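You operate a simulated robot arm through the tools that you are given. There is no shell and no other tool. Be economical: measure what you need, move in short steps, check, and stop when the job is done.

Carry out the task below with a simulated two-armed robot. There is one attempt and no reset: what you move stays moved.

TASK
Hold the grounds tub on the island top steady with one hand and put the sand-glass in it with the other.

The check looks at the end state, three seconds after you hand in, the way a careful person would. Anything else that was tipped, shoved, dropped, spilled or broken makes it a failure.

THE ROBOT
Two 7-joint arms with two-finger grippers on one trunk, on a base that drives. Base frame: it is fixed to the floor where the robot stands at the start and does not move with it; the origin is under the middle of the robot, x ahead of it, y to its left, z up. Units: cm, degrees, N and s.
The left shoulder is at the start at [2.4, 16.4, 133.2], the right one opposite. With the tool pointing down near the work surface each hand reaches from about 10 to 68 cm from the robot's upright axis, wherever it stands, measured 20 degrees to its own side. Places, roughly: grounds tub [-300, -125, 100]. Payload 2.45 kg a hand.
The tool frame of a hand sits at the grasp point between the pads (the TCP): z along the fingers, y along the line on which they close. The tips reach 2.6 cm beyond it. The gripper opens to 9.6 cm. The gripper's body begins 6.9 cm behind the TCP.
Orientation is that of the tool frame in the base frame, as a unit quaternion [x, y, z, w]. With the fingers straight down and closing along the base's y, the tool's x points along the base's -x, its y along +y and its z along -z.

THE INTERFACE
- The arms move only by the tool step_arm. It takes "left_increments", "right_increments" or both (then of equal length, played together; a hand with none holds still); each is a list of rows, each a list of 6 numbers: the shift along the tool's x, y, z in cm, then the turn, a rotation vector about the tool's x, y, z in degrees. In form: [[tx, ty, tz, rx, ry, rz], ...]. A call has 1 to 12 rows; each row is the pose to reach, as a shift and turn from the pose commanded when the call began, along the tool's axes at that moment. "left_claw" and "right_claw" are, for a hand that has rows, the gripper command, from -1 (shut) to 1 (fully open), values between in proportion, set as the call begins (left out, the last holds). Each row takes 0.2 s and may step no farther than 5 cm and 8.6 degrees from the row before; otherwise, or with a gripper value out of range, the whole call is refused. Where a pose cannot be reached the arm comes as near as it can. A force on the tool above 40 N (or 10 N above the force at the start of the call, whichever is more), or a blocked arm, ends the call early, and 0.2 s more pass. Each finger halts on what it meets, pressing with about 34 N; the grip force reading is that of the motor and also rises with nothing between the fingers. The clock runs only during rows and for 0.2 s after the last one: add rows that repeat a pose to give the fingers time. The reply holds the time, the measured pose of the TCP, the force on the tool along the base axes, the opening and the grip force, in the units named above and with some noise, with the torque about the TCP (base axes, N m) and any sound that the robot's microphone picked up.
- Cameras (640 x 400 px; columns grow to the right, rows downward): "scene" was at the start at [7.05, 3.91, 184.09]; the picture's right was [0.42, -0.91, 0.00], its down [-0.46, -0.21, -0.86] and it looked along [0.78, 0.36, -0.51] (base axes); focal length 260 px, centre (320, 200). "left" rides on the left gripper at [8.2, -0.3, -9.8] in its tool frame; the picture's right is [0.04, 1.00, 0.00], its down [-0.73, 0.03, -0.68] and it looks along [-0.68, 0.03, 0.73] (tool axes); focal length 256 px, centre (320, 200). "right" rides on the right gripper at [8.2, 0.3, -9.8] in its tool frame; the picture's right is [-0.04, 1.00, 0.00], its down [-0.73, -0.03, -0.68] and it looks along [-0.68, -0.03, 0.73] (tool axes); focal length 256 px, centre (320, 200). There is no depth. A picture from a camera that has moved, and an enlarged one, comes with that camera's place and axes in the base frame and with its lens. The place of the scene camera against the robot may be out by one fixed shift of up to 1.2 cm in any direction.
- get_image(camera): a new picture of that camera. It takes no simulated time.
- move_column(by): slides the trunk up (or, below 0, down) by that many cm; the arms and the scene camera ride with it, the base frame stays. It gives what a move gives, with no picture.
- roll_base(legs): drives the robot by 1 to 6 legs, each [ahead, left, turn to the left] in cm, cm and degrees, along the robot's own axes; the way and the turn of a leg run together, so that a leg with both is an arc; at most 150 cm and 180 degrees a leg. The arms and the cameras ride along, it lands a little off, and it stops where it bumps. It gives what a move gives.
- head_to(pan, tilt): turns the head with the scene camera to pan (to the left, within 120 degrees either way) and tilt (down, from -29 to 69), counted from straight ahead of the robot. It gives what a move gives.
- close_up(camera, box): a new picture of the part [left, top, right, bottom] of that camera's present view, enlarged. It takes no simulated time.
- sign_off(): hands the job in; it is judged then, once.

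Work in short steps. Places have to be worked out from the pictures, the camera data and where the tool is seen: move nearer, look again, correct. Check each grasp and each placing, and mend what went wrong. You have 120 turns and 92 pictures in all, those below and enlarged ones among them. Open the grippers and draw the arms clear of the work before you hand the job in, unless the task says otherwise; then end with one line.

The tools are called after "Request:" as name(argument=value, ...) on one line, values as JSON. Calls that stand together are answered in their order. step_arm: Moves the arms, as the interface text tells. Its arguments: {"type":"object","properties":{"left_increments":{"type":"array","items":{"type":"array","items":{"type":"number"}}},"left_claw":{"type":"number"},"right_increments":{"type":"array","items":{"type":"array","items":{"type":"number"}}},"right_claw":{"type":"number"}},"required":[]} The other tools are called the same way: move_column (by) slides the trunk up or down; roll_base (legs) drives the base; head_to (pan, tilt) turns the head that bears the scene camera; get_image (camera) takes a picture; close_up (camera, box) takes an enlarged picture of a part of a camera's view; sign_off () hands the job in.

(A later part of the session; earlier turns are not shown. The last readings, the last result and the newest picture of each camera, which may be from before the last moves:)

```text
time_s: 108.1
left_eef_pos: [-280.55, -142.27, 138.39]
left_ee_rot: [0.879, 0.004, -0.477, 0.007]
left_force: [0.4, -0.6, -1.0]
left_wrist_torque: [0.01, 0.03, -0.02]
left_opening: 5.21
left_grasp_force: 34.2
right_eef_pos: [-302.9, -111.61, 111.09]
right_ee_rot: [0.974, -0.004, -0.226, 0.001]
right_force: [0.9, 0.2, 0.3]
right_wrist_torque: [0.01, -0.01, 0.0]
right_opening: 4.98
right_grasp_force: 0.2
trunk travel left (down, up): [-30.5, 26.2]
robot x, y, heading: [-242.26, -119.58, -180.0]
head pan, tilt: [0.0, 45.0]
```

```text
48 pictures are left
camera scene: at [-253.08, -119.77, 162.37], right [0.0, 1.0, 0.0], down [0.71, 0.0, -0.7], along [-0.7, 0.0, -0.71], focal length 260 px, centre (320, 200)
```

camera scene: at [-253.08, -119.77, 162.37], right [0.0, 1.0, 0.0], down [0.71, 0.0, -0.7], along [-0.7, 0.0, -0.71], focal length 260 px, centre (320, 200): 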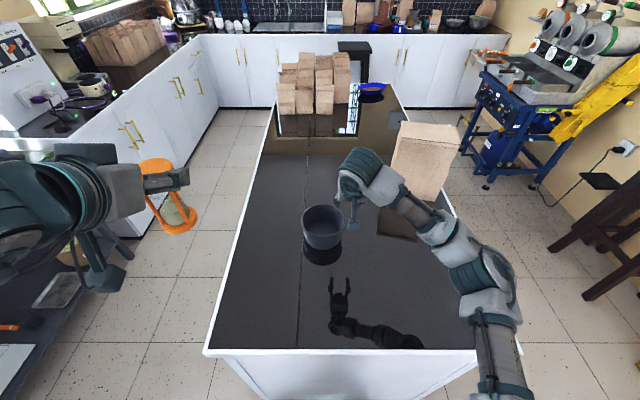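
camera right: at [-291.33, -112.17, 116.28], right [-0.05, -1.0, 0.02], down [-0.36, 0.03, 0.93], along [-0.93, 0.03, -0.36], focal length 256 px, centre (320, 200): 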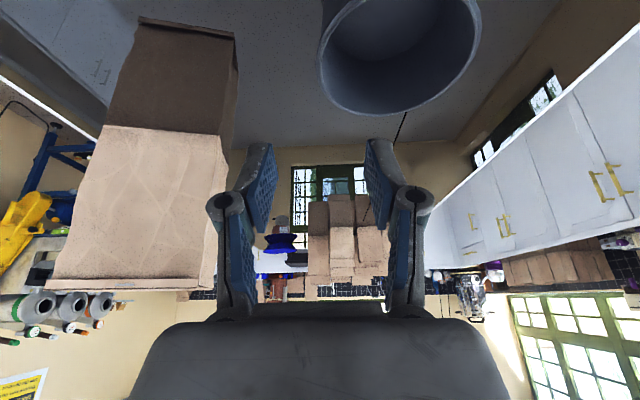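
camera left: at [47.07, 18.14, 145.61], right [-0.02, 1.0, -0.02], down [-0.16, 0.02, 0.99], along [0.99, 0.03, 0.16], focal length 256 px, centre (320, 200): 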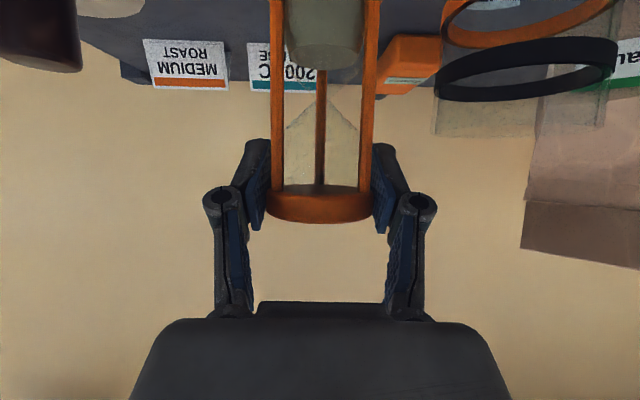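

The rim solves to centre (−308.4, −118.2), radius about 7, z 97. I descend part-way along the tilt, aiming to straddle the right wall at (−308.4, −111.4).

Request:
step_arm(right_increments=[[0.25, 0, 3, 0, 0, 0], [0.5, -0.1, 6, 0, 0, 0], [0.8, -0.1, 9, 0, 0, 0], [0.95, -0.15, 11, 0, 0, 0], [0.95, -0.15, 11, 0, 0, 0]])

Request:
get_image(camera="right")

Request:
close_up(camera="scene", box=[260, 150, 420, 270])

```text
time_s: 109.3
left_eef_pos: [-280.48, -142.17, 138.3]
left_ee_rot: [0.879, 0.003, -0.477, 0.006]
left_force: [0.5, -0.7, -1.8]
left_wrist_torque: [0.0, -0.02, -0.01]
left_opening: 5.22
left_grasp_force: 33.9
right_eef_pos: [-306.99, -111.38, 100.68]
right_ee_rot: [0.974, -0.006, -0.225, -0.001]
right_force: [0.1, -0.6, 0.2]
right_wrist_torque: [-0.01, 0.0, -0.03]
right_opening: 5.0
right_grasp_force: 0.0
trunk travel left (down, up): [-30.5, 26.2]
robot x, y, heading: [-242.09, -119.52, -179.6]
head pan, tilt: [0.0, 45.0]
```

```text
47 pictures are left
camera right: at [-295.34, -112.05, 105.92], right [-0.04, -1.0, 0.02], down [-0.36, 0.03, 0.93], along [-0.93, 0.03, -0.36], focal length 256 px, centre (320, 200)
```

right: 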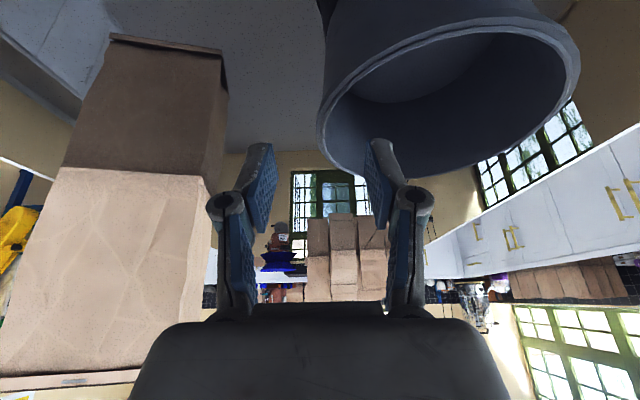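

```text
3.33 times, centred on (340, 210) of scene
camera zoom: at [-253.1, -119.74, 162.37], right [0.0, 1.0, 0.0], down [0.71, 0.0, -0.7], along [-0.7, 0.0, -0.71], focal length 867 px, centre (253, 167)
```

zoom: 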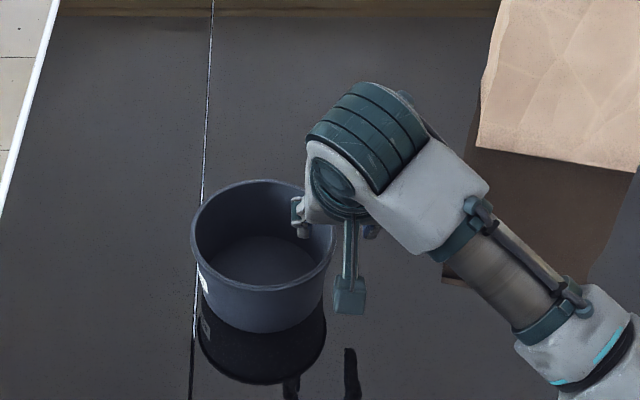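

The wall is centred between the two fingers. I descend the last 4.4 cm and then close gently on the wall.

Request:
step_arm(right_increments=[[0.12, 0, 1.1, 0, 0, 0], [0.25, 0, 2.2, 0, 0, 0], [0.37, 0, 3.3, 0, 0, 0], [0.5, 0, 4.4, 0, 0, 0], [0.5, 0, 4.4, 0, 0, 0]])

Request:
get_image(camera="right")

Request:
close_up(camera="scene", box=[260, 150, 420, 270])

```text
time_s: 110.5
left_eef_pos: [-280.48, -142.25, 138.38]
left_ee_rot: [0.879, 0.004, -0.478, 0.007]
left_force: [0.4, -0.4, -1.0]
left_wrist_torque: [0.06, 0.01, -0.02]
left_opening: 5.22
left_grasp_force: 33.8
right_eef_pos: [-308.54, -111.36, 96.46]
right_ee_rot: [0.974, -0.005, -0.225, -0.001]
right_force: [-0.5, -0.3, 0.3]
right_wrist_torque: [0.0, 0.01, -0.01]
right_opening: 4.97
right_grasp_force: 0.1
trunk travel left (down, up): [-30.5, 26.2]
robot x, y, heading: [-242.02, -119.28, -179.7]
head pan, tilt: [0.0, 45.0]
```

```text
45 pictures are left
camera right: at [-296.98, -112.03, 101.89], right [-0.04, -1.0, 0.02], down [-0.36, 0.03, 0.93], along [-0.93, 0.03, -0.36], focal length 256 px, centre (320, 200)
```

right: 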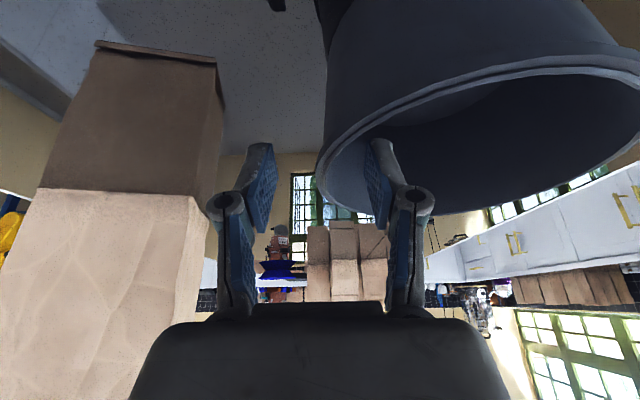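

```text
3.33 times, centred on (340, 210) of scene
camera zoom: at [-253.13, -119.74, 162.36], right [0.0, 1.0, 0.0], down [0.71, 0.0, -0.7], along [-0.7, 0.0, -0.71], focal length 867 px, centre (253, 167)
```

zoom: 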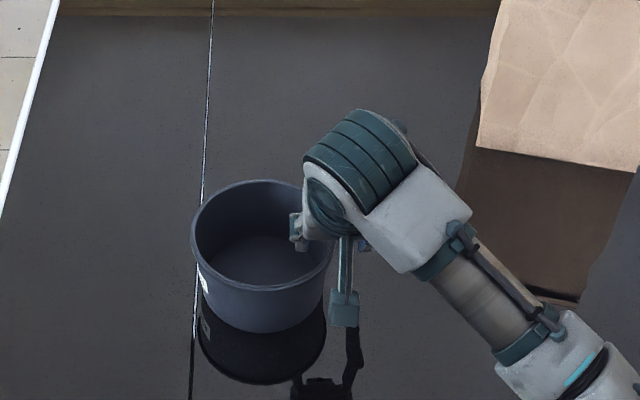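

The fingers straddle the wall cleanly. I close, first to a narrow gap and then fully.

Request:
step_arm(right_increments=[[0, 0, 0, 0, 0, 0], [0, 0, 0, 0, 0, 0]], right_claw=-0.75)

Request:
step_arm(right_increments=[[0, 0, 0, 0, 0, 0], [0, 0, 0, 0, 0, 0]], right_claw=-1)

Request:
get_image(camera="right")

Request:
close_up(camera="scene", box=[260, 150, 420, 270])

```text
time_s: 111.1
left_eef_pos: [-280.68, -142.26, 138.28]
left_ee_rot: [0.879, 0.002, -0.477, 0.005]
left_force: [0.8, -0.2, -1.0]
left_wrist_torque: [0.0, 0.03, 0.03]
left_opening: 5.21
left_grasp_force: 34.3
right_eef_pos: [-308.45, -111.39, 96.6]
right_ee_rot: [0.974, -0.005, -0.225, 0.0]
right_force: [-0.2, -0.2, -0.3]
right_wrist_torque: [0.02, 0.0, -0.02]
right_opening: 1.2
right_grasp_force: 0.0
trunk travel left (down, up): [-30.5, 26.2]
robot x, y, heading: [-242.11, -119.28, -179.9]
head pan, tilt: [0.0, 45.0]
```

```text
time_s: 111.7
left_eef_pos: [-280.52, -142.26, 138.44]
left_ee_rot: [0.879, 0.004, -0.477, 0.006]
left_force: [-0.2, -0.3, -1.1]
left_wrist_torque: [-0.02, -0.03, 0.0]
left_opening: 5.24
left_grasp_force: 33.8
right_eef_pos: [-308.61, -111.44, 96.77]
right_ee_rot: [0.974, -0.005, -0.225, 0.0]
right_force: [-0.8, -1.1, 1.3]
right_wrist_torque: [-0.26, 0.01, -0.13]
right_opening: 0.93
right_grasp_force: 33.8
trunk travel left (down, up): [-30.5, 26.2]
robot x, y, heading: [-242.07, -119.13, -180.0]
head pan, tilt: [0.0, 45.0]
```

```text
43 pictures are left
camera right: at [-297.01, -112.05, 101.91], right [-0.05, -1.0, 0.02], down [-0.36, 0.03, 0.93], along [-0.93, 0.04, -0.36], focal length 256 px, centre (320, 200)
```

right: 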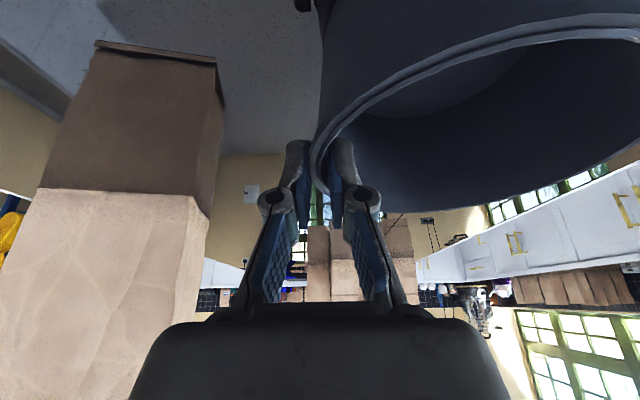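

```text
3.33 times, centred on (340, 210) of scene
camera zoom: at [-253.15, -119.76, 162.36], right [0.0, 1.0, 0.0], down [0.71, 0.0, -0.7], along [-0.7, 0.0, -0.71], focal length 867 px, centre (253, 167)
```

zoom: 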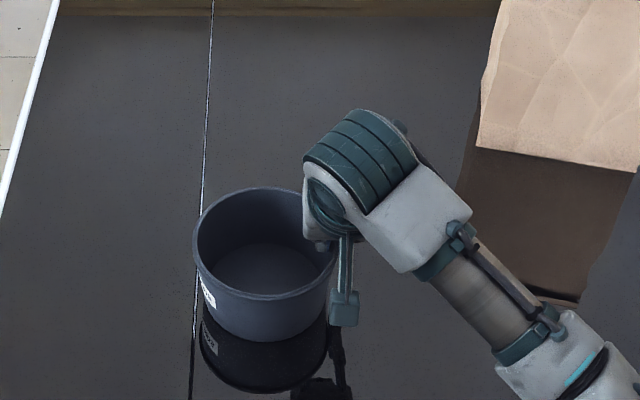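

The wall is pinched (0.93 cm, 34 N), and the tub slid a few millimetres. I zoom in to check whether it sits flat.

Request:
close_up(camera="scene", box=[296, 186, 356, 256])

Request:
close_up(camera="left", box=[0, 0, 640, 400])

```text
5.71 times, centred on (326, 221) of scene
camera zoom: at [-253.15, -119.76, 162.36], right [0.0, 1.0, 0.0], down [0.71, 0.0, -0.7], along [-0.7, 0.0, -0.71], focal length 1487 px, centre (286, 80)
```

zoom: 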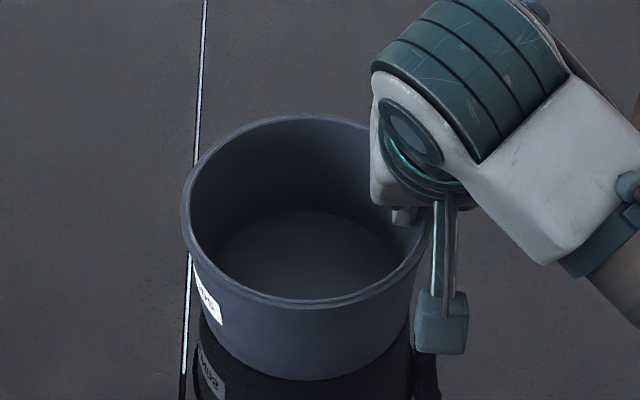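

```text
1.00 times, centred on (320, 200) of left (not enlarged: the box is as wide or as high as the picture)
camera zoom: at [-267.9, -141.76, 136.9], right [0.03, -1.0, -0.03], down [0.17, -0.02, 0.99], along [-0.98, -0.04, 0.17], focal length 256 px, centre (320, 200)
```

zoom: 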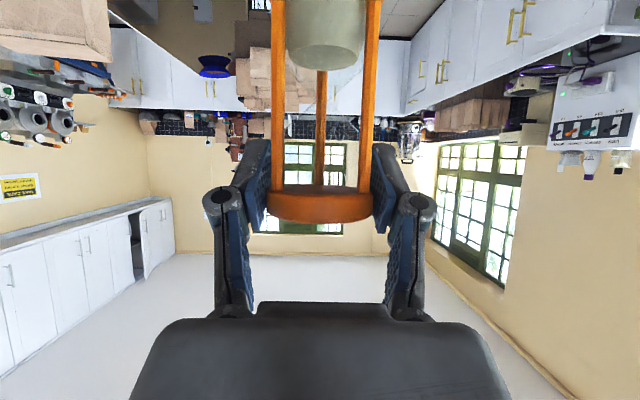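

The tub looks flat, shifted about 0.8 cm toward me: centre near (−307.6, −118.3). To keep the hands apart, I yaw the left hand 35° so its wrist goes to the left, with the glass staying upright.

Request:
step_arm(left_increments=[[0, 0, 0, 5.86, 0, 3.82], [0, 0, 0, 11.7, 0, 7.64], [0, 0, 0, 17.6, 0, 11.46], [0, 0, 0, 23.4, 0, 15.3], [0, 0, 0, 29.3, 0, 19.1], [0, 0, 0, 29.3, 0, 19.1]])

Request:
get_image(camera="scene")

```text
time_s: 113.1
left_eef_pos: [-280.51, -142.28, 138.24]
left_ee_rot: [0.84, -0.263, -0.455, -0.139]
left_force: [-0.1, -1.0, -1.0]
left_wrist_torque: [0.02, 0.02, 0.05]
left_opening: 5.21
left_grasp_force: 34.2
right_eef_pos: [-308.53, -111.4, 96.61]
right_ee_rot: [0.974, -0.005, -0.225, 0.0]
right_force: [-1.5, 0.3, 2.9]
right_wrist_torque: [-0.33, -0.14, -0.09]
right_opening: 0.9
right_grasp_force: 33.7
trunk travel left (down, up): [-30.5, 26.2]
robot x, y, heading: [-242.17, -119.41, -179.9]
head pan, tilt: [0.0, 45.0]
```

```text
39 pictures are left
camera scene: at [-253.15, -119.79, 162.36], right [0.0, 1.0, 0.0], down [0.71, 0.0, -0.7], along [-0.7, 0.0, -0.71], focal length 260 px, centre (320, 200)
```

scene: 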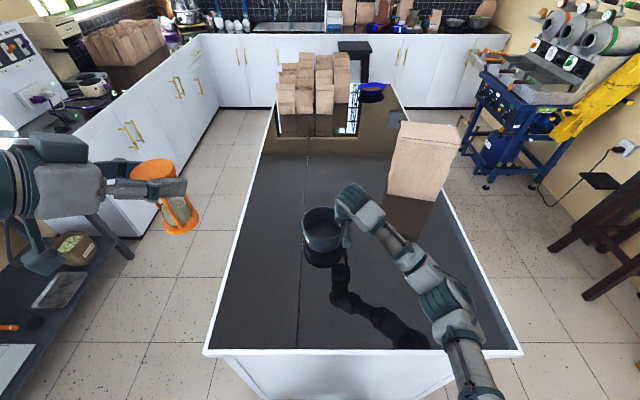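

The glass is upright and the wrist swings left as intended. I move it to a hover 10 cm above the rim over the tub's left-centre (−307.6, −120.2).

Request:
step_arm(left_increments=[[-0.22, -0.3, 4.03, 0, 0, 0], [-0.44, -0.6, 8.06, 0, 0, 0], [-0.65, -0.9, 12.1, 0, 0, 0], [-0.87, -1.2, 16.1, 0, 0, 0], [-1.1, -1.5, 20.15, 0, 0, 0], [-1.3, -1.8, 24.2, 0, 0, 0], [-1.5, -2.1, 28.2, 0, 0, 0], [-1.75, -2.4, 32.2, 0, 0, 0], [-1.96, -2.7, 36.3, 0, 0, 0], [-2.18, -2.96, 40.3, 0, 0, 0], [-2.18, -2.96, 40.3, 0, 0, 0]])

Request:
get_image(camera="scene")

Request:
get_image(camera="left")

Request:
get_image(camera="right")

```text
time_s: 115.5
left_eef_pos: [-304.9, -122.91, 119.99]
left_ee_rot: [0.841, -0.261, -0.454, -0.137]
left_force: [-0.4, 0.8, -1.4]
left_wrist_torque: [-0.04, 0.01, 0.02]
left_opening: 5.2
left_grasp_force: 34.4
left hand out of reach, approached as far as the arm can: row 9, 10, 11
right_eef_pos: [-308.44, -111.51, 96.62]
right_ee_rot: [0.974, -0.005, -0.225, 0.0]
right_force: [0.5, -0.1, 3.5]
right_wrist_torque: [-0.23, -0.08, 0.09]
right_opening: 0.91
right_grasp_force: 34.2
trunk travel left (down, up): [-30.5, 26.2]
robot x, y, heading: [-241.95, -119.4, -179.8]
head pan, tilt: [0.0, 45.0]
```

```text
38 pictures are left
camera scene: at [-253.35, -119.62, 162.35], right [0.0, 1.0, 0.0], down [0.71, 0.0, -0.7], along [-0.7, 0.0, -0.71], focal length 260 px, centre (320, 200)
```

scene: 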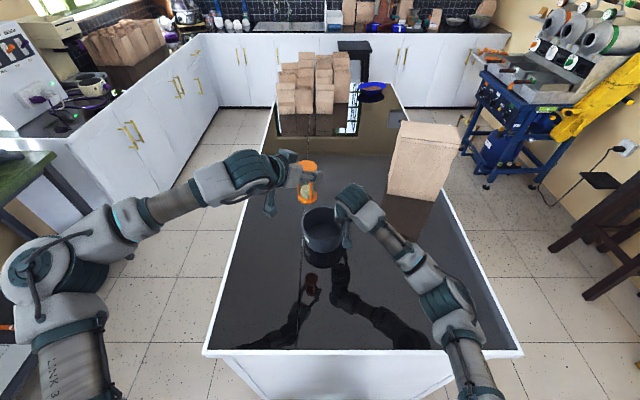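

```text
37 pictures are left
camera left: at [-294.18, -129.84, 118.72], right [-0.54, -0.84, -0.03], down [0.12, -0.11, 0.99], along [-0.83, 0.53, 0.16], focal length 256 px, centre (320, 200)
```

left: 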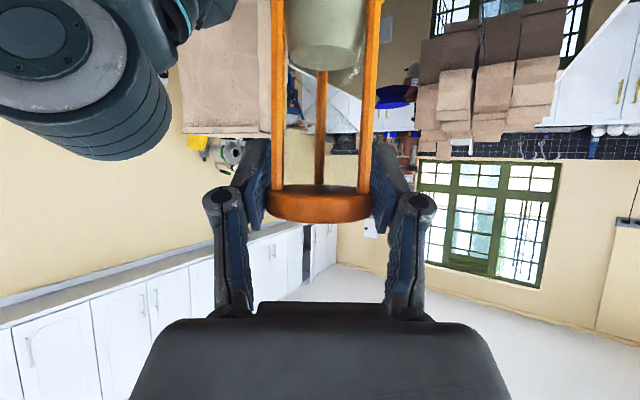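

```text
36 pictures are left
camera right: at [-296.99, -111.99, 101.9], right [-0.04, -1.0, 0.02], down [-0.36, 0.04, 0.93], along [-0.93, 0.03, -0.36], focal length 256 px, centre (320, 200)
```

right: 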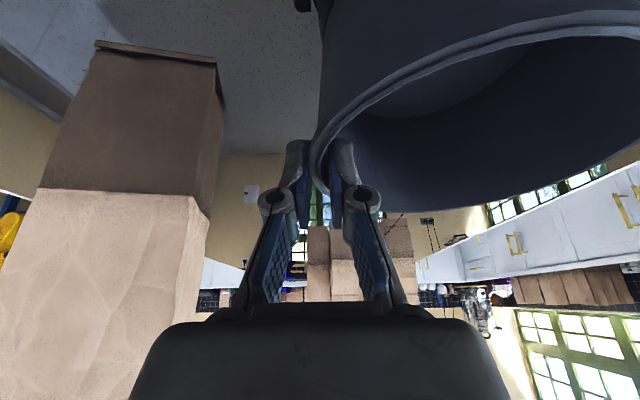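

The arm's reach limit stopped it at (−304.9, −122.9, 120); lower down there is more reach. I go diagonally down to about (−306.5, −120.2, 111), still with the glass base above the rim.

Request:
step_arm(left_increments=[[2, -0.3, 1.6, 0, 0, 0], [3.5, -0.7, 3.6, 0, 0, 0], [4.8, -1, 5.5, 0, 0, 0], [6, -1.37, 7.3, 0, 0, 0], [6, -1.37, 7.3, 0, 0, 0]])

Request:
close_up(camera="scene", box=[260, 140, 400, 260])

Request:
get_image(camera="left")

```text
time_s: 116.7
left_eef_pos: [-305.17, -122.16, 113.28]
left_ee_rot: [0.841, -0.261, -0.454, -0.137]
left_force: [0.8, -0.7, -1.5]
left_wrist_torque: [0.02, 0.05, 0.0]
left_opening: 5.23
left_grasp_force: 33.9
left hand out of reach, approached as far as the arm can: row 2, 3, 4, 5
right_eef_pos: [-308.54, -111.43, 96.61]
right_ee_rot: [0.974, -0.005, -0.225, 0.0]
right_force: [-0.7, 0.2, 2.9]
right_wrist_torque: [-0.28, -0.1, -0.05]
right_opening: 0.84
right_grasp_force: 33.8
trunk travel left (down, up): [-30.5, 26.2]
robot x, y, heading: [-242.1, -119.54, -179.8]
head pan, tilt: [0.0, 45.0]
```

```text
3.33 times, centred on (330, 200) of scene
camera zoom: at [-253.37, -119.62, 162.35], right [0.0, 1.0, 0.0], down [0.71, 0.0, -0.7], along [-0.7, 0.0, -0.71], focal length 867 px, centre (287, 200)
```

zoom: 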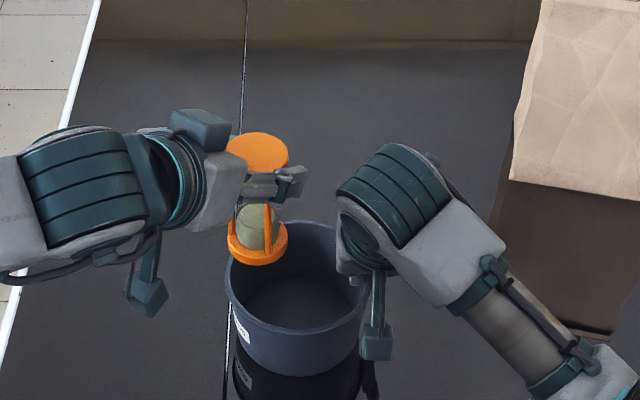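

```text
34 pictures are left
camera left: at [-294.52, -128.94, 111.85], right [-0.55, -0.84, -0.03], down [0.12, -0.11, 0.99], along [-0.83, 0.53, 0.16], focal length 256 px, centre (320, 200)
```

left: 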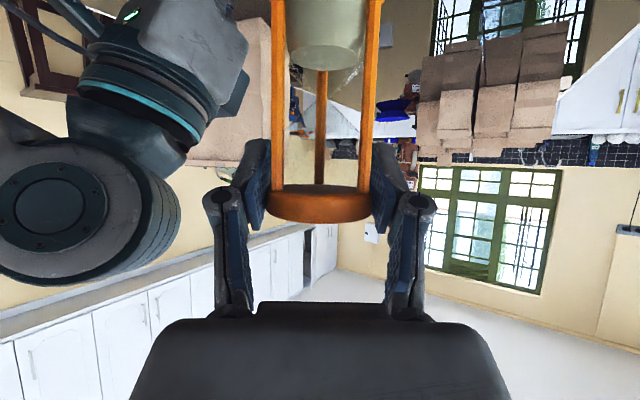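

Still short by about 2 cm, so I need the base slightly closer. I release the tub wall, raise the right hand along its axis, and then drive in.

Request:
step_arm(right_increments=[[0, 0, 0, 0, 0, 0], [0, 0, 0, 0, 0, 0], [0, 0, 0, 0, 0, 0]], right_claw=-0.2)

Request:
step_arm(right_increments=[[0, 0, -2, 0, 0, 0], [0, 0, -5, 0, 0, 0], [0, 0, -8, 0, 0, 0], [0, 0, -11, 0, 0, 0], [0, 0, -11, 0, 0, 0]])

Request:
roll_base(legs=[[4.5, -3, 0]])

Request:
get_image(camera="right")

Request:
close_up(camera="scene", box=[260, 140, 400, 260])

```text
time_s: 117.5
left_eef_pos: [-305.22, -122.13, 113.23]
left_ee_rot: [0.841, -0.261, -0.454, -0.137]
left_force: [0.5, -1.5, -0.8]
left_wrist_torque: [0.03, 0.02, -0.01]
left_opening: 5.19
left_grasp_force: 33.8
right_eef_pos: [-308.65, -111.31, 96.61]
right_ee_rot: [0.974, -0.005, -0.225, 0.0]
right_force: [0.4, -0.6, 0.3]
right_wrist_torque: [-0.02, -0.01, -0.03]
right_opening: 3.85
right_grasp_force: 0.0
trunk travel left (down, up): [-30.5, 26.2]
robot x, y, heading: [-241.84, -119.26, -179.7]
head pan, tilt: [0.0, 45.0]
```

```text
time_s: 118.7
left_eef_pos: [-305.27, -122.16, 113.27]
left_ee_rot: [0.84, -0.262, -0.454, -0.138]
left_force: [-0.2, 0.4, -1.8]
left_wrist_torque: [-0.02, -0.03, -0.01]
left_opening: 5.22
left_grasp_force: 34.0
right_eef_pos: [-303.54, -111.43, 106.66]
right_ee_rot: [0.974, -0.004, -0.224, 0.0]
right_force: [-0.1, -0.5, 0.2]
right_wrist_torque: [0.0, 0.0, 0.0]
right_opening: 3.83
right_grasp_force: 0.0
trunk travel left (down, up): [-30.5, 26.2]
robot x, y, heading: [-241.83, -119.09, -179.8]
head pan, tilt: [0.0, 45.0]
```

```text
time_s: 119.6
left_eef_pos: [-310.01, -119.67, 113.14]
left_ee_rot: [0.842, -0.258, -0.454, -0.138]
left_force: [-1.1, -1.2, -1.6]
left_wrist_torque: [0.04, 0.0, -0.08]
left_opening: 5.21
left_grasp_force: 34.1
right_eef_pos: [-308.14, -109.02, 106.58]
right_ee_rot: [0.975, -0.003, -0.223, -0.001]
right_force: [-0.6, -0.7, -0.1]
right_wrist_torque: [0.06, -0.03, -0.01]
right_opening: 3.85
right_grasp_force: 0.0
trunk travel left (down, up): [-30.5, 26.2]
robot x, y, heading: [-246.7, -115.99, -179.7]
head pan, tilt: [0.0, 45.0]
```

```text
33 pictures are left
camera right: at [-296.55, -109.63, 111.93], right [-0.04, -1.0, 0.02], down [-0.36, 0.03, 0.93], along [-0.93, 0.03, -0.37], focal length 256 px, centre (320, 200)
```

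right: 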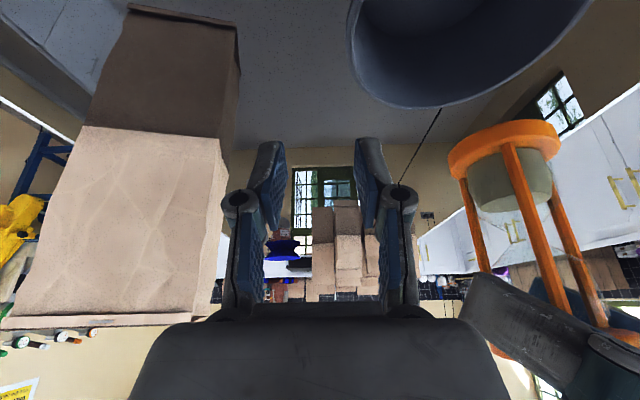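

```text
3.33 times, centred on (330, 200) of scene
camera zoom: at [-257.78, -117.34, 162.46], right [0.0, 1.0, 0.0], down [0.71, 0.01, -0.7], along [-0.7, 0.0, -0.71], focal length 867 px, centre (287, 200)
```

zoom: 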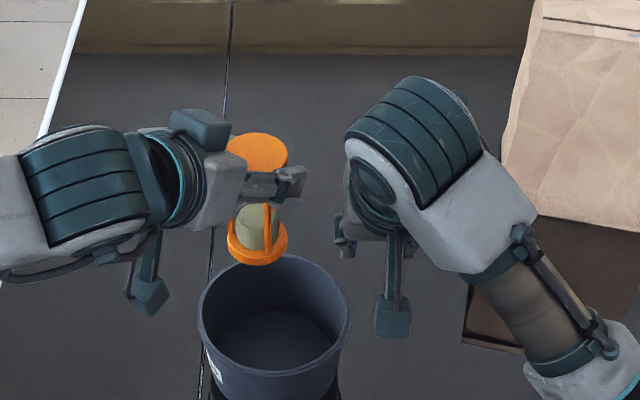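

The base moved in freely. The tub now reads centre (−307.2, −118.2). I re-grip its right wall, adding a 5° roll to match the wall's taper.

Request:
step_arm(right_increments=[[2.5, 1.2, 0, -2.5, 0, 0], [5, 2.45, 0, -5, 0, 0], [5, 2.45, 2.2, -5, 0, 0], [5, 2.45, 4.4, -5, 0, 0], [5, 2.45, 4.4, -5, 0, 0]])

Request:
get_image(camera="right")

```text
time_s: 120.8
left_eef_pos: [-309.52, -119.43, 113.36]
left_ee_rot: [0.841, -0.26, -0.454, -0.136]
left_force: [0.2, 0.6, -1.2]
left_wrist_torque: [-0.01, 0.01, -0.01]
left_opening: 5.23
left_grasp_force: 33.9
right_eef_pos: [-305.29, -111.05, 100.62]
right_ee_rot: [0.974, 0.007, -0.224, 0.043]
right_force: [0.1, -0.1, 0.2]
right_wrist_torque: [-0.02, 0.01, 0.02]
right_opening: 3.86
right_grasp_force: 0.0
trunk travel left (down, up): [-30.5, 26.2]
robot x, y, heading: [-246.08, -115.96, -179.7]
head pan, tilt: [0.0, 45.0]
```

```text
31 pictures are left
camera right: at [-293.73, -110.87, 105.89], right [0.0, -1.0, 0.1], down [-0.36, 0.09, 0.93], along [-0.93, -0.03, -0.36], focal length 256 px, centre (320, 200)
```

right: 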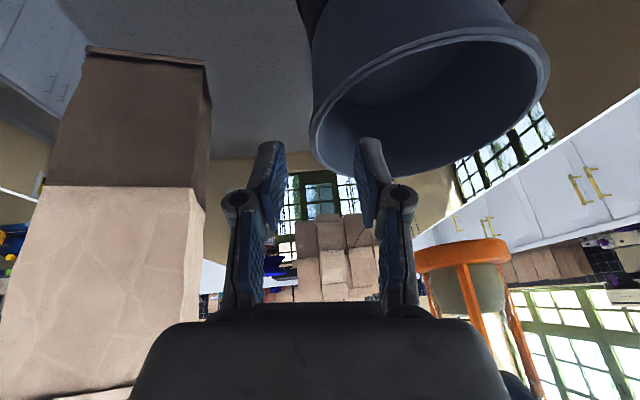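

Aligned. I descend the last 4.3 cm and close on the wall.

Request:
step_arm(right_increments=[[0, -0.05, 1.4, 0, 0, 0], [0, -0.1, 2.9, 0, 0, 0], [0, -0.15, 4.3, 0, 0, 0], [0, -0.15, 4.3, 0, 0, 0]])

Request:
step_arm(right_increments=[[0, 0, 0, 0, 0, 0], [0, 0, 0, 0, 0, 0], [0, 0, 0, 0, 0, 0]], right_claw=-1)

Request:
get_image(camera="right")

Request:
close_up(camera="scene", box=[260, 140, 400, 260])

```text
time_s: 121.8
left_eef_pos: [-309.45, -119.37, 113.4]
left_ee_rot: [0.841, -0.259, -0.455, -0.136]
left_force: [0.6, -0.1, -0.9]
left_wrist_torque: [-0.03, -0.03, 0.02]
left_opening: 5.2
left_grasp_force: 34.0
right_eef_pos: [-307.19, -111.4, 96.84]
right_ee_rot: [0.973, 0.006, -0.225, 0.042]
right_force: [0.5, -0.4, -0.1]
right_wrist_torque: [-0.02, 0.01, -0.02]
right_opening: 3.85
right_grasp_force: 0.0
trunk travel left (down, up): [-30.5, 26.2]
robot x, y, heading: [-246.58, -116.43, -179.8]
head pan, tilt: [0.0, 45.0]
```

```text
time_s: 122.6
left_eef_pos: [-309.38, -119.39, 113.4]
left_ee_rot: [0.84, -0.26, -0.455, -0.137]
left_force: [-0.1, -0.7, -0.9]
left_wrist_torque: [0.0, 0.01, 0.01]
left_opening: 5.2
left_grasp_force: 34.0
right_eef_pos: [-307.19, -111.33, 96.92]
right_ee_rot: [0.973, 0.007, -0.226, 0.043]
right_force: [0.4, -0.5, 3.4]
right_wrist_torque: [-0.1, -0.26, -0.05]
right_opening: 0.6
right_grasp_force: 31.7
trunk travel left (down, up): [-30.5, 26.2]
robot x, y, heading: [-246.19, -116.46, -179.8]
head pan, tilt: [0.0, 45.0]
```

```text
30 pictures are left
camera right: at [-295.49, -111.08, 102.06], right [0.0, -1.0, 0.1], down [-0.36, 0.09, 0.93], along [-0.93, -0.03, -0.36], focal length 256 px, centre (320, 200)
```

right: 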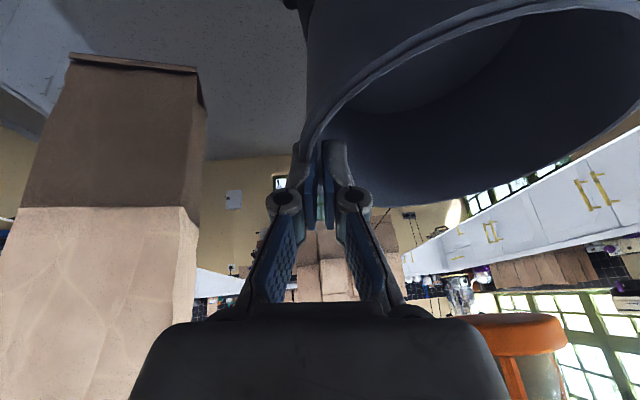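

```text
3.33 times, centred on (330, 200) of scene
camera zoom: at [-257.63, -116.86, 162.45], right [0.0, 1.0, 0.0], down [0.71, 0.0, -0.7], along [-0.7, 0.0, -0.71], focal length 867 px, centre (287, 200)
```

zoom: 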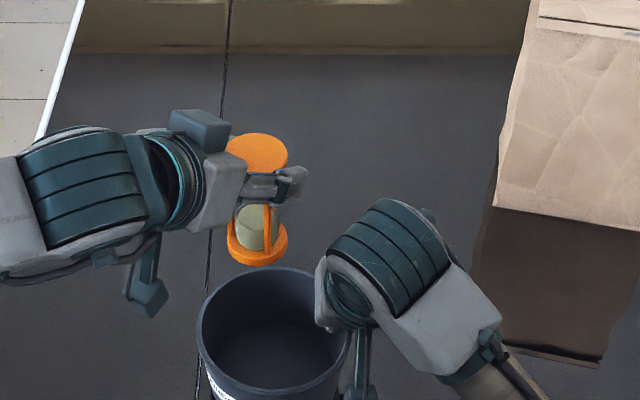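

The wall is gripped flush (0.6 cm), but the tub seems to have crept toward me again. I check its pose in a wider view.

Request:
close_up(camera="scene", box=[280, 190, 380, 280])

```text
4.44 times, centred on (330, 235) of scene
camera zoom: at [-257.63, -116.86, 162.45], right [0.0, 1.0, 0.0], down [0.71, 0.0, -0.7], along [-0.7, 0.0, -0.71], focal length 1156 px, centre (276, 44)
```

zoom: 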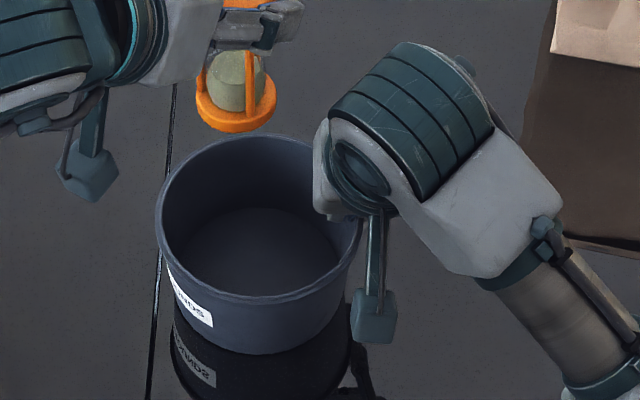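

The tub is flat, centre now about (−305.7, −118.1), and firmly held. I move the glass to (−306, −119.6) at the same height and check the alignment.

Request:
step_arm(left_increments=[[0.8, -0.9, -1.2, 0, 0, 0], [1.58, -1.77, -2.44, 0, 0, 0], [1.58, -1.77, -2.44, 0, 0, 0], [3.25, -1.78, -1.34, 0, 0, 0], [3.25, -1.78, -1.34, 0, 0, 0]])

Request:
close_up(camera="scene", box=[270, 150, 390, 270])

Request:
get_image(camera="left")

Request:
get_image(camera="right")

```text
time_s: 123.8
left_eef_pos: [-306.06, -119.41, 111.33]
left_ee_rot: [0.841, -0.259, -0.456, -0.137]
left_force: [-0.3, -0.5, -1.3]
left_wrist_torque: [0.0, 0.02, 0.0]
left_opening: 5.2
left_grasp_force: 34.2
right_eef_pos: [-307.11, -111.34, 96.73]
right_ee_rot: [0.973, 0.006, -0.226, 0.042]
right_force: [1.3, -0.8, 2.8]
right_wrist_torque: [-0.03, -0.43, 0.06]
right_opening: 0.59
right_grasp_force: 31.4
trunk travel left (down, up): [-30.5, 26.2]
robot x, y, heading: [-246.83, -116.45, -179.5]
head pan, tilt: [0.0, 45.0]
```

```text
3.33 times, centred on (330, 210) of scene
camera zoom: at [-257.56, -116.83, 162.45], right [0.0, 1.0, 0.0], down [0.71, 0.0, -0.7], along [-0.7, 0.0, -0.71], focal length 867 px, centre (287, 167)
```

zoom: 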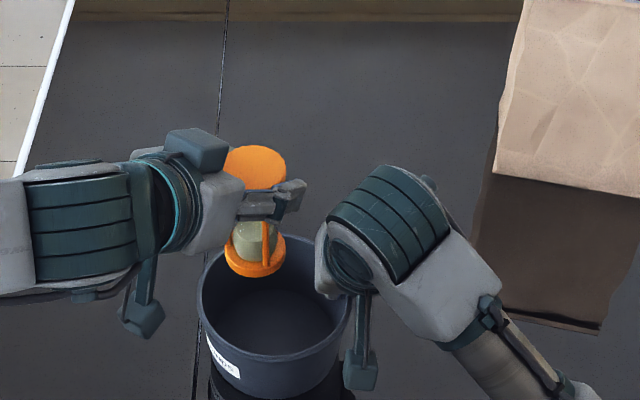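

```text
26 pictures are left
camera left: at [-295.33, -126.32, 110.01], right [-0.54, -0.84, -0.03], down [0.12, -0.11, 0.99], along [-0.83, 0.53, 0.17], focal length 256 px, centre (320, 200)
```

left: 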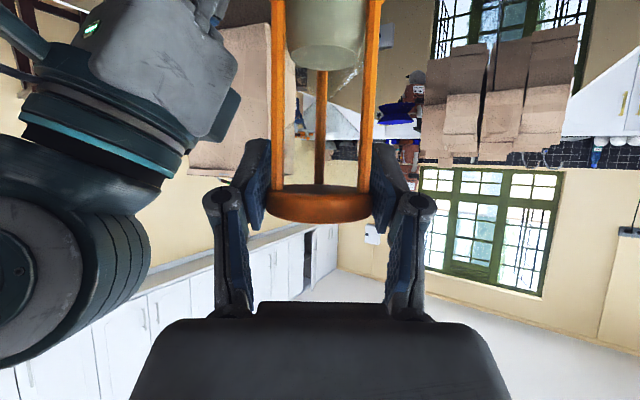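

```text
25 pictures are left
camera right: at [-295.48, -111.05, 102.06], right [0.0, -1.0, 0.1], down [-0.36, 0.09, 0.93], along [-0.93, -0.03, -0.36], focal length 256 px, centre (320, 200)
```

right: 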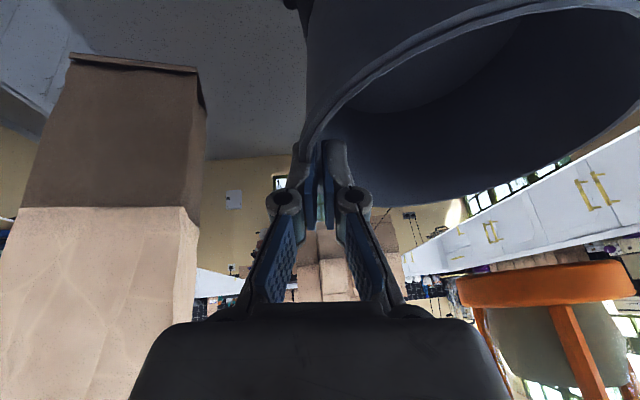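

The glass base reads (−306.4, −119.8), above the tub with clear margins. I nudge 0.7 cm nearer and descend 8 cm into the tub.

Request:
step_arm(left_increments=[[0.22, -0.65, -0.34, 0, 0, 0], [1.9, -0.66, 0.76, 0, 0, 0], [3.57, -0.67, 1.86, 0, 0, 0], [5.25, -0.69, 2.96, 0, 0, 0], [6.92, -0.7, 4.06, 0, 0, 0], [6.92, -0.7, 4.06, 0, 0, 0]])

Request:
close_up(camera="scene", box=[270, 150, 390, 270])

Request:
get_image(camera="left")

```text
time_s: 125.2
left_eef_pos: [-305.3, -119.17, 103.32]
left_ee_rot: [0.84, -0.26, -0.455, -0.137]
left_force: [-0.1, 0.1, -0.7]
left_wrist_torque: [0.0, 0.02, -0.01]
left_opening: 5.18
left_grasp_force: 34.3
right_eef_pos: [-307.09, -111.29, 96.84]
right_ee_rot: [0.973, 0.006, -0.225, 0.043]
right_force: [0.4, 0.9, 3.9]
right_wrist_torque: [-0.05, -0.29, 0.04]
right_opening: 0.6
right_grasp_force: 31.5
trunk travel left (down, up): [-30.5, 26.2]
robot x, y, heading: [-246.58, -116.2, -179.7]
head pan, tilt: [0.0, 45.0]
```

```text
3.33 times, centred on (330, 210) of scene
camera zoom: at [-257.59, -116.83, 162.45], right [0.0, 1.0, 0.0], down [0.71, 0.0, -0.7], along [-0.7, 0.0, -0.71], focal length 867 px, centre (287, 167)
```

zoom: 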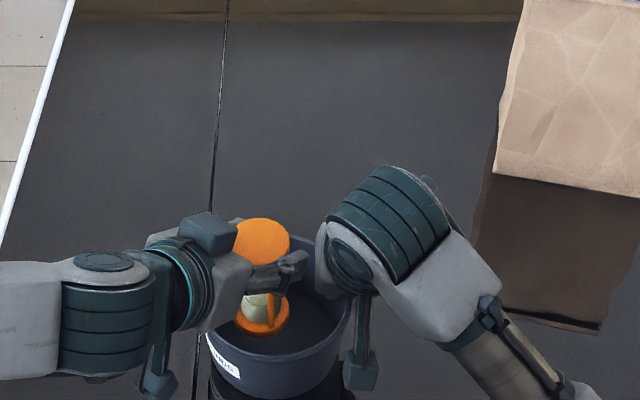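

```text
23 pictures are left
camera left: at [-294.57, -125.99, 101.95], right [-0.54, -0.84, -0.03], down [0.12, -0.11, 0.99], along [-0.83, 0.53, 0.17], focal length 256 px, centre (320, 200)
```

left: 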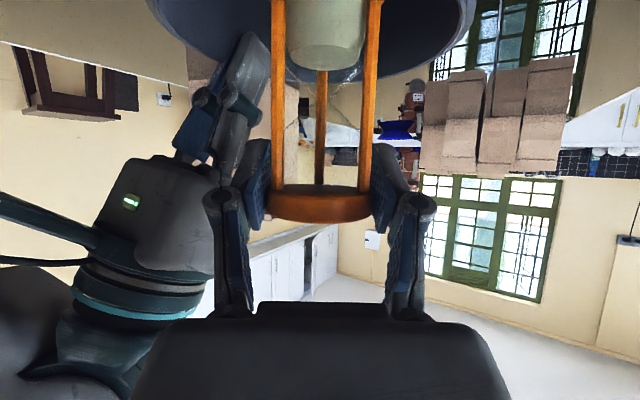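

The glass is inside the tub with room around it, and the hands are clear of each other. I descend 3 cm more, then in small steps watching the force.

Request:
step_arm(left_increments=[[0.84, 0, 0.55, 0, 0, 0], [1.68, 0, 1.1, 0, 0, 0], [2.5, 0, 1.65, 0, 0, 0], [2.5, 0, 1.65, 0, 0, 0]])

Request:
step_arm(left_increments=[[0.42, 0, 0.27, 0, 0, 0], [0.42, 0, 0.27, 0, 0, 0]])

Request:
close_up(camera="scene", box=[270, 150, 390, 270])

```text
time_s: 126.2
left_eef_pos: [-305.33, -119.21, 100.44]
left_ee_rot: [0.84, -0.26, -0.456, -0.137]
left_force: [0.3, 0.7, -1.8]
left_wrist_torque: [0.02, -0.01, 0.03]
left_opening: 5.2
left_grasp_force: 34.4
right_eef_pos: [-306.97, -111.34, 96.87]
right_ee_rot: [0.973, 0.007, -0.226, 0.043]
right_force: [-0.8, 0.1, 4.6]
right_wrist_torque: [-0.01, -0.25, 0.01]
right_opening: 0.6
right_grasp_force: 31.8
trunk travel left (down, up): [-30.5, 26.2]
robot x, y, heading: [-246.37, -115.89, -179.8]
head pan, tilt: [0.0, 45.0]
```

```text
time_s: 126.8
left_eef_pos: [-305.2, -119.35, 99.99]
left_ee_rot: [0.841, -0.259, -0.455, -0.137]
left_force: [1.1, 0.1, -0.5]
left_wrist_torque: [-0.03, 0.01, 0.01]
left_opening: 5.21
left_grasp_force: 33.8
right_eef_pos: [-307.02, -111.37, 96.88]
right_ee_rot: [0.973, 0.007, -0.226, 0.043]
right_force: [0.0, 0.1, 3.2]
right_wrist_torque: [-0.03, -0.24, 0.0]
right_opening: 0.59
right_grasp_force: 31.8
trunk travel left (down, up): [-30.5, 26.2]
robot x, y, heading: [-246.17, -116.52, -180.1]
head pan, tilt: [0.0, 45.0]
```

```text
3.33 times, centred on (330, 210) of scene
camera zoom: at [-257.62, -116.84, 162.45], right [0.0, 1.0, 0.0], down [0.71, 0.0, -0.7], along [-0.7, 0.0, -0.71], focal length 867 px, centre (287, 167)
```

zoom: 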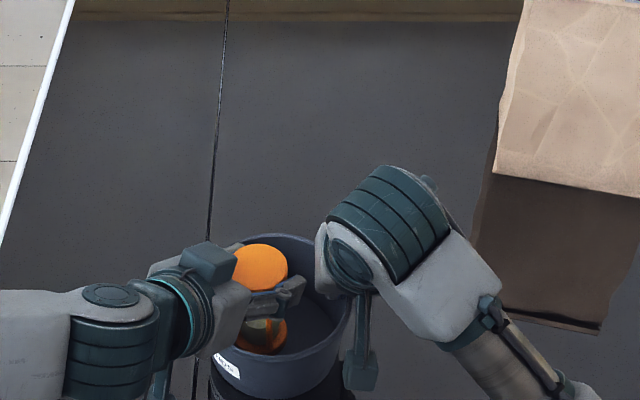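

No contact yet at 99.99. I continue down in 0.4 cm steps until the force rises.

Request:
step_arm(left_increments=[[0.34, 0, 0.22, 0, 0, 0], [0.34, 0, 0.22, 0, 0, 0]])

Request:
step_arm(left_increments=[[0.34, 0, 0.22, 0, 0, 0], [0.34, 0, 0.22, 0, 0, 0]])

```text
time_s: 127.4
left_eef_pos: [-305.23, -119.45, 99.63]
left_ee_rot: [0.84, -0.26, -0.456, -0.137]
left_force: [0.6, 0.0, -1.6]
left_wrist_torque: [0.03, 0.0, 0.0]
left_opening: 5.2
left_grasp_force: 33.7
right_eef_pos: [-307.05, -111.32, 96.83]
right_ee_rot: [0.973, 0.007, -0.225, 0.042]
right_force: [0.0, -0.4, 3.5]
right_wrist_torque: [-0.02, -0.22, 0.04]
right_opening: 0.58
right_grasp_force: 32.1
trunk travel left (down, up): [-30.5, 26.2]
robot x, y, heading: [-246.69, -116.21, -179.7]
head pan, tilt: [0.0, 45.0]
```

```text
time_s: 128.0
left_eef_pos: [-304.99, -119.49, 99.28]
left_ee_rot: [0.84, -0.26, -0.456, -0.137]
left_force: [0.5, -0.3, -1.7]
left_wrist_torque: [0.0, -0.01, 0.0]
left_opening: 5.23
left_grasp_force: 34.4
left hand out of reach, approached as far as the arm can: row 1, 2
right_eef_pos: [-307.05, -111.35, 96.75]
right_ee_rot: [0.973, 0.006, -0.226, 0.042]
right_force: [0.7, 0.5, 2.3]
right_wrist_torque: [-0.02, -0.19, -0.02]
right_opening: 0.6
right_grasp_force: 31.4
trunk travel left (down, up): [-30.5, 26.2]
robot x, y, heading: [-246.35, -116.63, -179.5]
head pan, tilt: [0.0, 45.0]
```

The arm is near a joint limit here but still moving down. I try a little further, with small steps.

Request:
step_arm(left_increments=[[0.34, 0, 0.22, 0, 0, 0], [0.34, 0, 0.22, 0, 0, 0]])

Request:
step_arm(left_increments=[[0.34, 0, 0.22, 0, 0, 0], [0.34, 0, 0.22, 0, 0, 0]])

Request:
close_up(camera="scene", box=[290, 190, 370, 270])

```text
time_s: 128.6
left_eef_pos: [-305.06, -119.67, 98.8]
left_ee_rot: [0.84, -0.26, -0.455, -0.137]
left_force: [0.3, 0.4, -1.5]
left_wrist_torque: [-0.01, -0.01, 0.02]
left_opening: 5.21
left_grasp_force: 33.7
right_eef_pos: [-307.1, -111.4, 96.81]
right_ee_rot: [0.973, 0.006, -0.225, 0.042]
right_force: [0.6, -0.4, 2.7]
right_wrist_torque: [-0.02, -0.2, 0.02]
right_opening: 0.62
right_grasp_force: 31.4
trunk travel left (down, up): [-30.5, 26.2]
robot x, y, heading: [-246.44, -116.01, -179.6]
head pan, tilt: [0.0, 45.0]
```

```text
time_s: 129.2
left_eef_pos: [-305.0, -119.95, 98.46]
left_ee_rot: [0.84, -0.26, -0.455, -0.137]
left_force: [0.2, -0.1, -1.3]
left_wrist_torque: [0.0, 0.0, 0.01]
left_opening: 5.18
left_grasp_force: 34.0
left hand out of reach, approached as far as the arm can: row 1, 2
right_eef_pos: [-307.04, -111.39, 96.86]
right_ee_rot: [0.973, 0.007, -0.225, 0.043]
right_force: [-0.3, -0.2, 2.7]
right_wrist_torque: [-0.05, -0.18, 0.01]
right_opening: 0.59
right_grasp_force: 32.4
trunk travel left (down, up): [-30.5, 26.2]
robot x, y, heading: [-246.34, -116.39, -179.8]
head pan, tilt: [0.0, 45.0]
```

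```text
5.00 times, centred on (330, 230) of scene
camera zoom: at [-257.62, -116.85, 162.45], right [0.0, 1.0, 0.0], down [0.71, 0.0, -0.7], along [-0.7, 0.0, -0.71], focal length 1301 px, centre (270, 50)
```

zoom: 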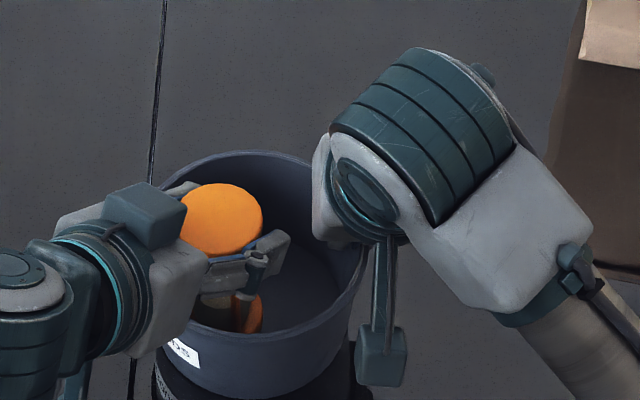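

Still no contact, and it drifts slightly left as it lowers. I continue in small steps with a small rightward compensation.

Request:
step_arm(left_increments=[[0.25, -0.25, 0.36, 0, 0, 0], [0.25, -0.25, 0.36, 0, 0, 0]])

Request:
step_arm(left_increments=[[0.25, -0.25, 0.36, 0, 0, 0], [0.25, -0.25, 0.36, 0, 0, 0]])

Request:
step_arm(left_increments=[[0.25, -0.25, 0.36, 0, 0, 0], [0.25, -0.25, 0.36, 0, 0, 0]])

```text
time_s: 129.8
left_eef_pos: [-304.8, -119.93, 98.31]
left_ee_rot: [0.841, -0.26, -0.455, -0.137]
left_force: [-0.2, -0.4, -0.8]
left_wrist_torque: [0.0, 0.0, -0.03]
left_opening: 5.2
left_grasp_force: 33.6
left hand out of reach, approached as far as the arm can: row 1, 2
right_eef_pos: [-307.1, -111.32, 96.75]
right_ee_rot: [0.973, 0.006, -0.226, 0.043]
right_force: [-0.2, -0.8, 1.1]
right_wrist_torque: [-0.05, -0.18, -0.05]
right_opening: 0.58
right_grasp_force: 31.4
trunk travel left (down, up): [-30.5, 26.2]
robot x, y, heading: [-246.47, -116.5, -179.9]
head pan, tilt: [0.0, 45.0]
```

```text
time_s: 130.4
left_eef_pos: [-304.66, -120.1, 98.02]
left_ee_rot: [0.841, -0.259, -0.456, -0.136]
left_force: [-0.5, 0.5, -1.1]
left_wrist_torque: [-0.01, 0.03, 0.01]
left_opening: 5.24
left_grasp_force: 34.7
left hand out of reach, approached as far as the arm can: row 1, 2
right_eef_pos: [-307.11, -111.31, 96.96]
right_ee_rot: [0.973, 0.007, -0.226, 0.042]
right_force: [0.1, 0.2, 1.0]
right_wrist_torque: [-0.05, -0.19, -0.01]
right_opening: 0.62
right_grasp_force: 31.8
trunk travel left (down, up): [-30.5, 26.2]
robot x, y, heading: [-246.57, -116.08, -179.6]
head pan, tilt: [0.0, 45.0]
```

```text
time_s: 131.0
left_eef_pos: [-304.62, -120.08, 97.87]
left_ee_rot: [0.84, -0.259, -0.456, -0.137]
left_force: [-0.4, -0.8, -1.4]
left_wrist_torque: [0.0, -0.03, -0.03]
left_opening: 5.2
left_grasp_force: 34.1
left hand out of reach, approached as far as the arm can: row 1, 2
right_eef_pos: [-307.14, -111.33, 96.83]
right_ee_rot: [0.973, 0.007, -0.226, 0.042]
right_force: [0.0, -0.2, 1.6]
right_wrist_torque: [-0.06, -0.18, -0.02]
right_opening: 0.61
right_grasp_force: 31.7
trunk travel left (down, up): [-30.5, 26.2]
robot x, y, heading: [-246.44, -116.58, -179.7]
head pan, tilt: [0.0, 45.0]
```

No contact at 97.9, and the limit is the arm reaching down. I'll re-set: lift the glass 5 cm, open and raise the right hand 4.5 cm, lower the trunk 5 cm, and re-grip the tub.

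Request:
step_arm(left_increments=[[-1.4, 0, -0.92, 0, 0, 0], [-2.8, 0, -1.84, 0, 0, 0], [-4.2, 0, -2.75, 0, 0, 0], [-4.2, 0, -2.75, 0, 0, 0]])

Request:
step_arm(right_increments=[[0, 0, 0, 0, 0, 0], [0, 0, 0, 0, 0, 0], [0, 0, -1.5, 0, 0, 0], [0, 0, -3, 0, 0, 0], [0, 0, -4.5, 0, 0, 0], [0, 0, -4.5, 0, 0, 0]], right_claw=-0.2)

Request:
move_column(by=-5)

Request:
get_image(camera="right")

Request:
close_up(camera="scene", box=[270, 170, 390, 290])

```text
time_s: 132.0
left_eef_pos: [-304.6, -120.07, 102.79]
left_ee_rot: [0.84, -0.26, -0.455, -0.137]
left_force: [-0.1, 0.1, -1.6]
left_wrist_torque: [0.01, -0.03, 0.03]
left_opening: 5.2
left_grasp_force: 33.5
right_eef_pos: [-307.0, -111.3, 96.81]
right_ee_rot: [0.973, 0.006, -0.225, 0.042]
right_force: [-0.6, -0.3, 2.2]
right_wrist_torque: [0.02, -0.21, 0.0]
right_opening: 0.63
right_grasp_force: 30.9
trunk travel left (down, up): [-30.5, 26.2]
robot x, y, heading: [-246.78, -115.88, -179.9]
head pan, tilt: [0.0, 45.0]
```

```text
time_s: 133.4
left_eef_pos: [-304.56, -120.07, 102.78]
left_ee_rot: [0.84, -0.26, -0.455, -0.138]
left_force: [0.3, -1.0, -1.6]
left_wrist_torque: [0.03, 0.0, -0.03]
left_opening: 5.22
left_grasp_force: 34.1
right_eef_pos: [-305.17, -111.04, 100.98]
right_ee_rot: [0.973, 0.007, -0.227, 0.042]
right_force: [-0.5, 0.6, -0.2]
right_wrist_torque: [-0.01, 0.0, 0.0]
right_opening: 3.82
right_grasp_force: 0.1
trunk travel left (down, up): [-30.5, 26.2]
robot x, y, heading: [-246.57, -116.28, -179.6]
head pan, tilt: [0.0, 45.0]
```

```text
time_s: 134.4
left_eef_pos: [-303.95, -120.75, 98.4]
left_ee_rot: [0.838, -0.259, -0.459, -0.138]
left_force: [-0.2, 0.5, -1.1]
left_wrist_torque: [0.0, 0.0, 0.02]
left_opening: 5.21
left_grasp_force: 34.2
right_eef_pos: [-304.68, -111.66, 97.23]
right_ee_rot: [0.971, 0.008, -0.235, 0.04]
right_force: [0.8, 0.4, 0.0]
right_wrist_torque: [0.0, -0.01, 0.03]
right_opening: 3.86
right_grasp_force: 0.0
trunk travel left (down, up): [-25.5, 31.2]
robot x, y, heading: [-246.56, -116.73, -179.8]
head pan, tilt: [0.0, 45.0]
```

```text
20 pictures are left
camera right: at [-293.03, -111.39, 102.17], right [0.0, -1.0, 0.09], down [-0.34, 0.09, 0.93], along [-0.94, -0.03, -0.34], focal length 256 px, centre (320, 200)
```

right: 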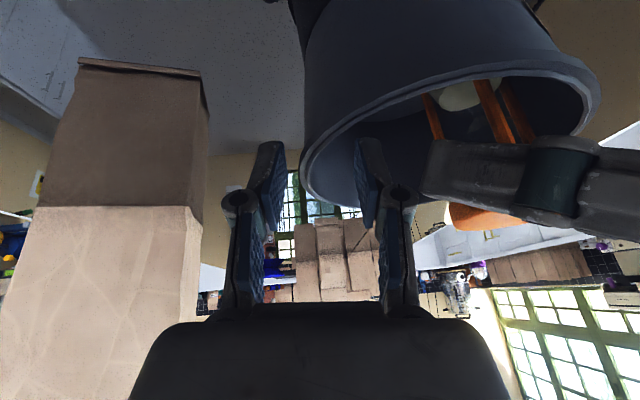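

```text
3.33 times, centred on (330, 230) of scene
camera zoom: at [-259.21, -118.3, 157.63], right [0.0, 1.0, 0.01], down [0.7, 0.01, -0.71], along [-0.71, 0.0, -0.7], focal length 867 px, centre (287, 100)
```

zoom: 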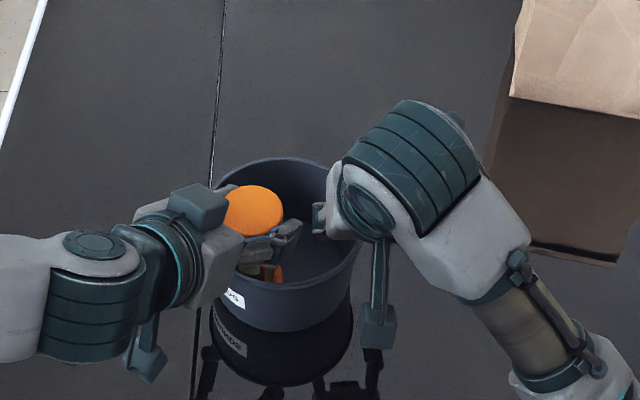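

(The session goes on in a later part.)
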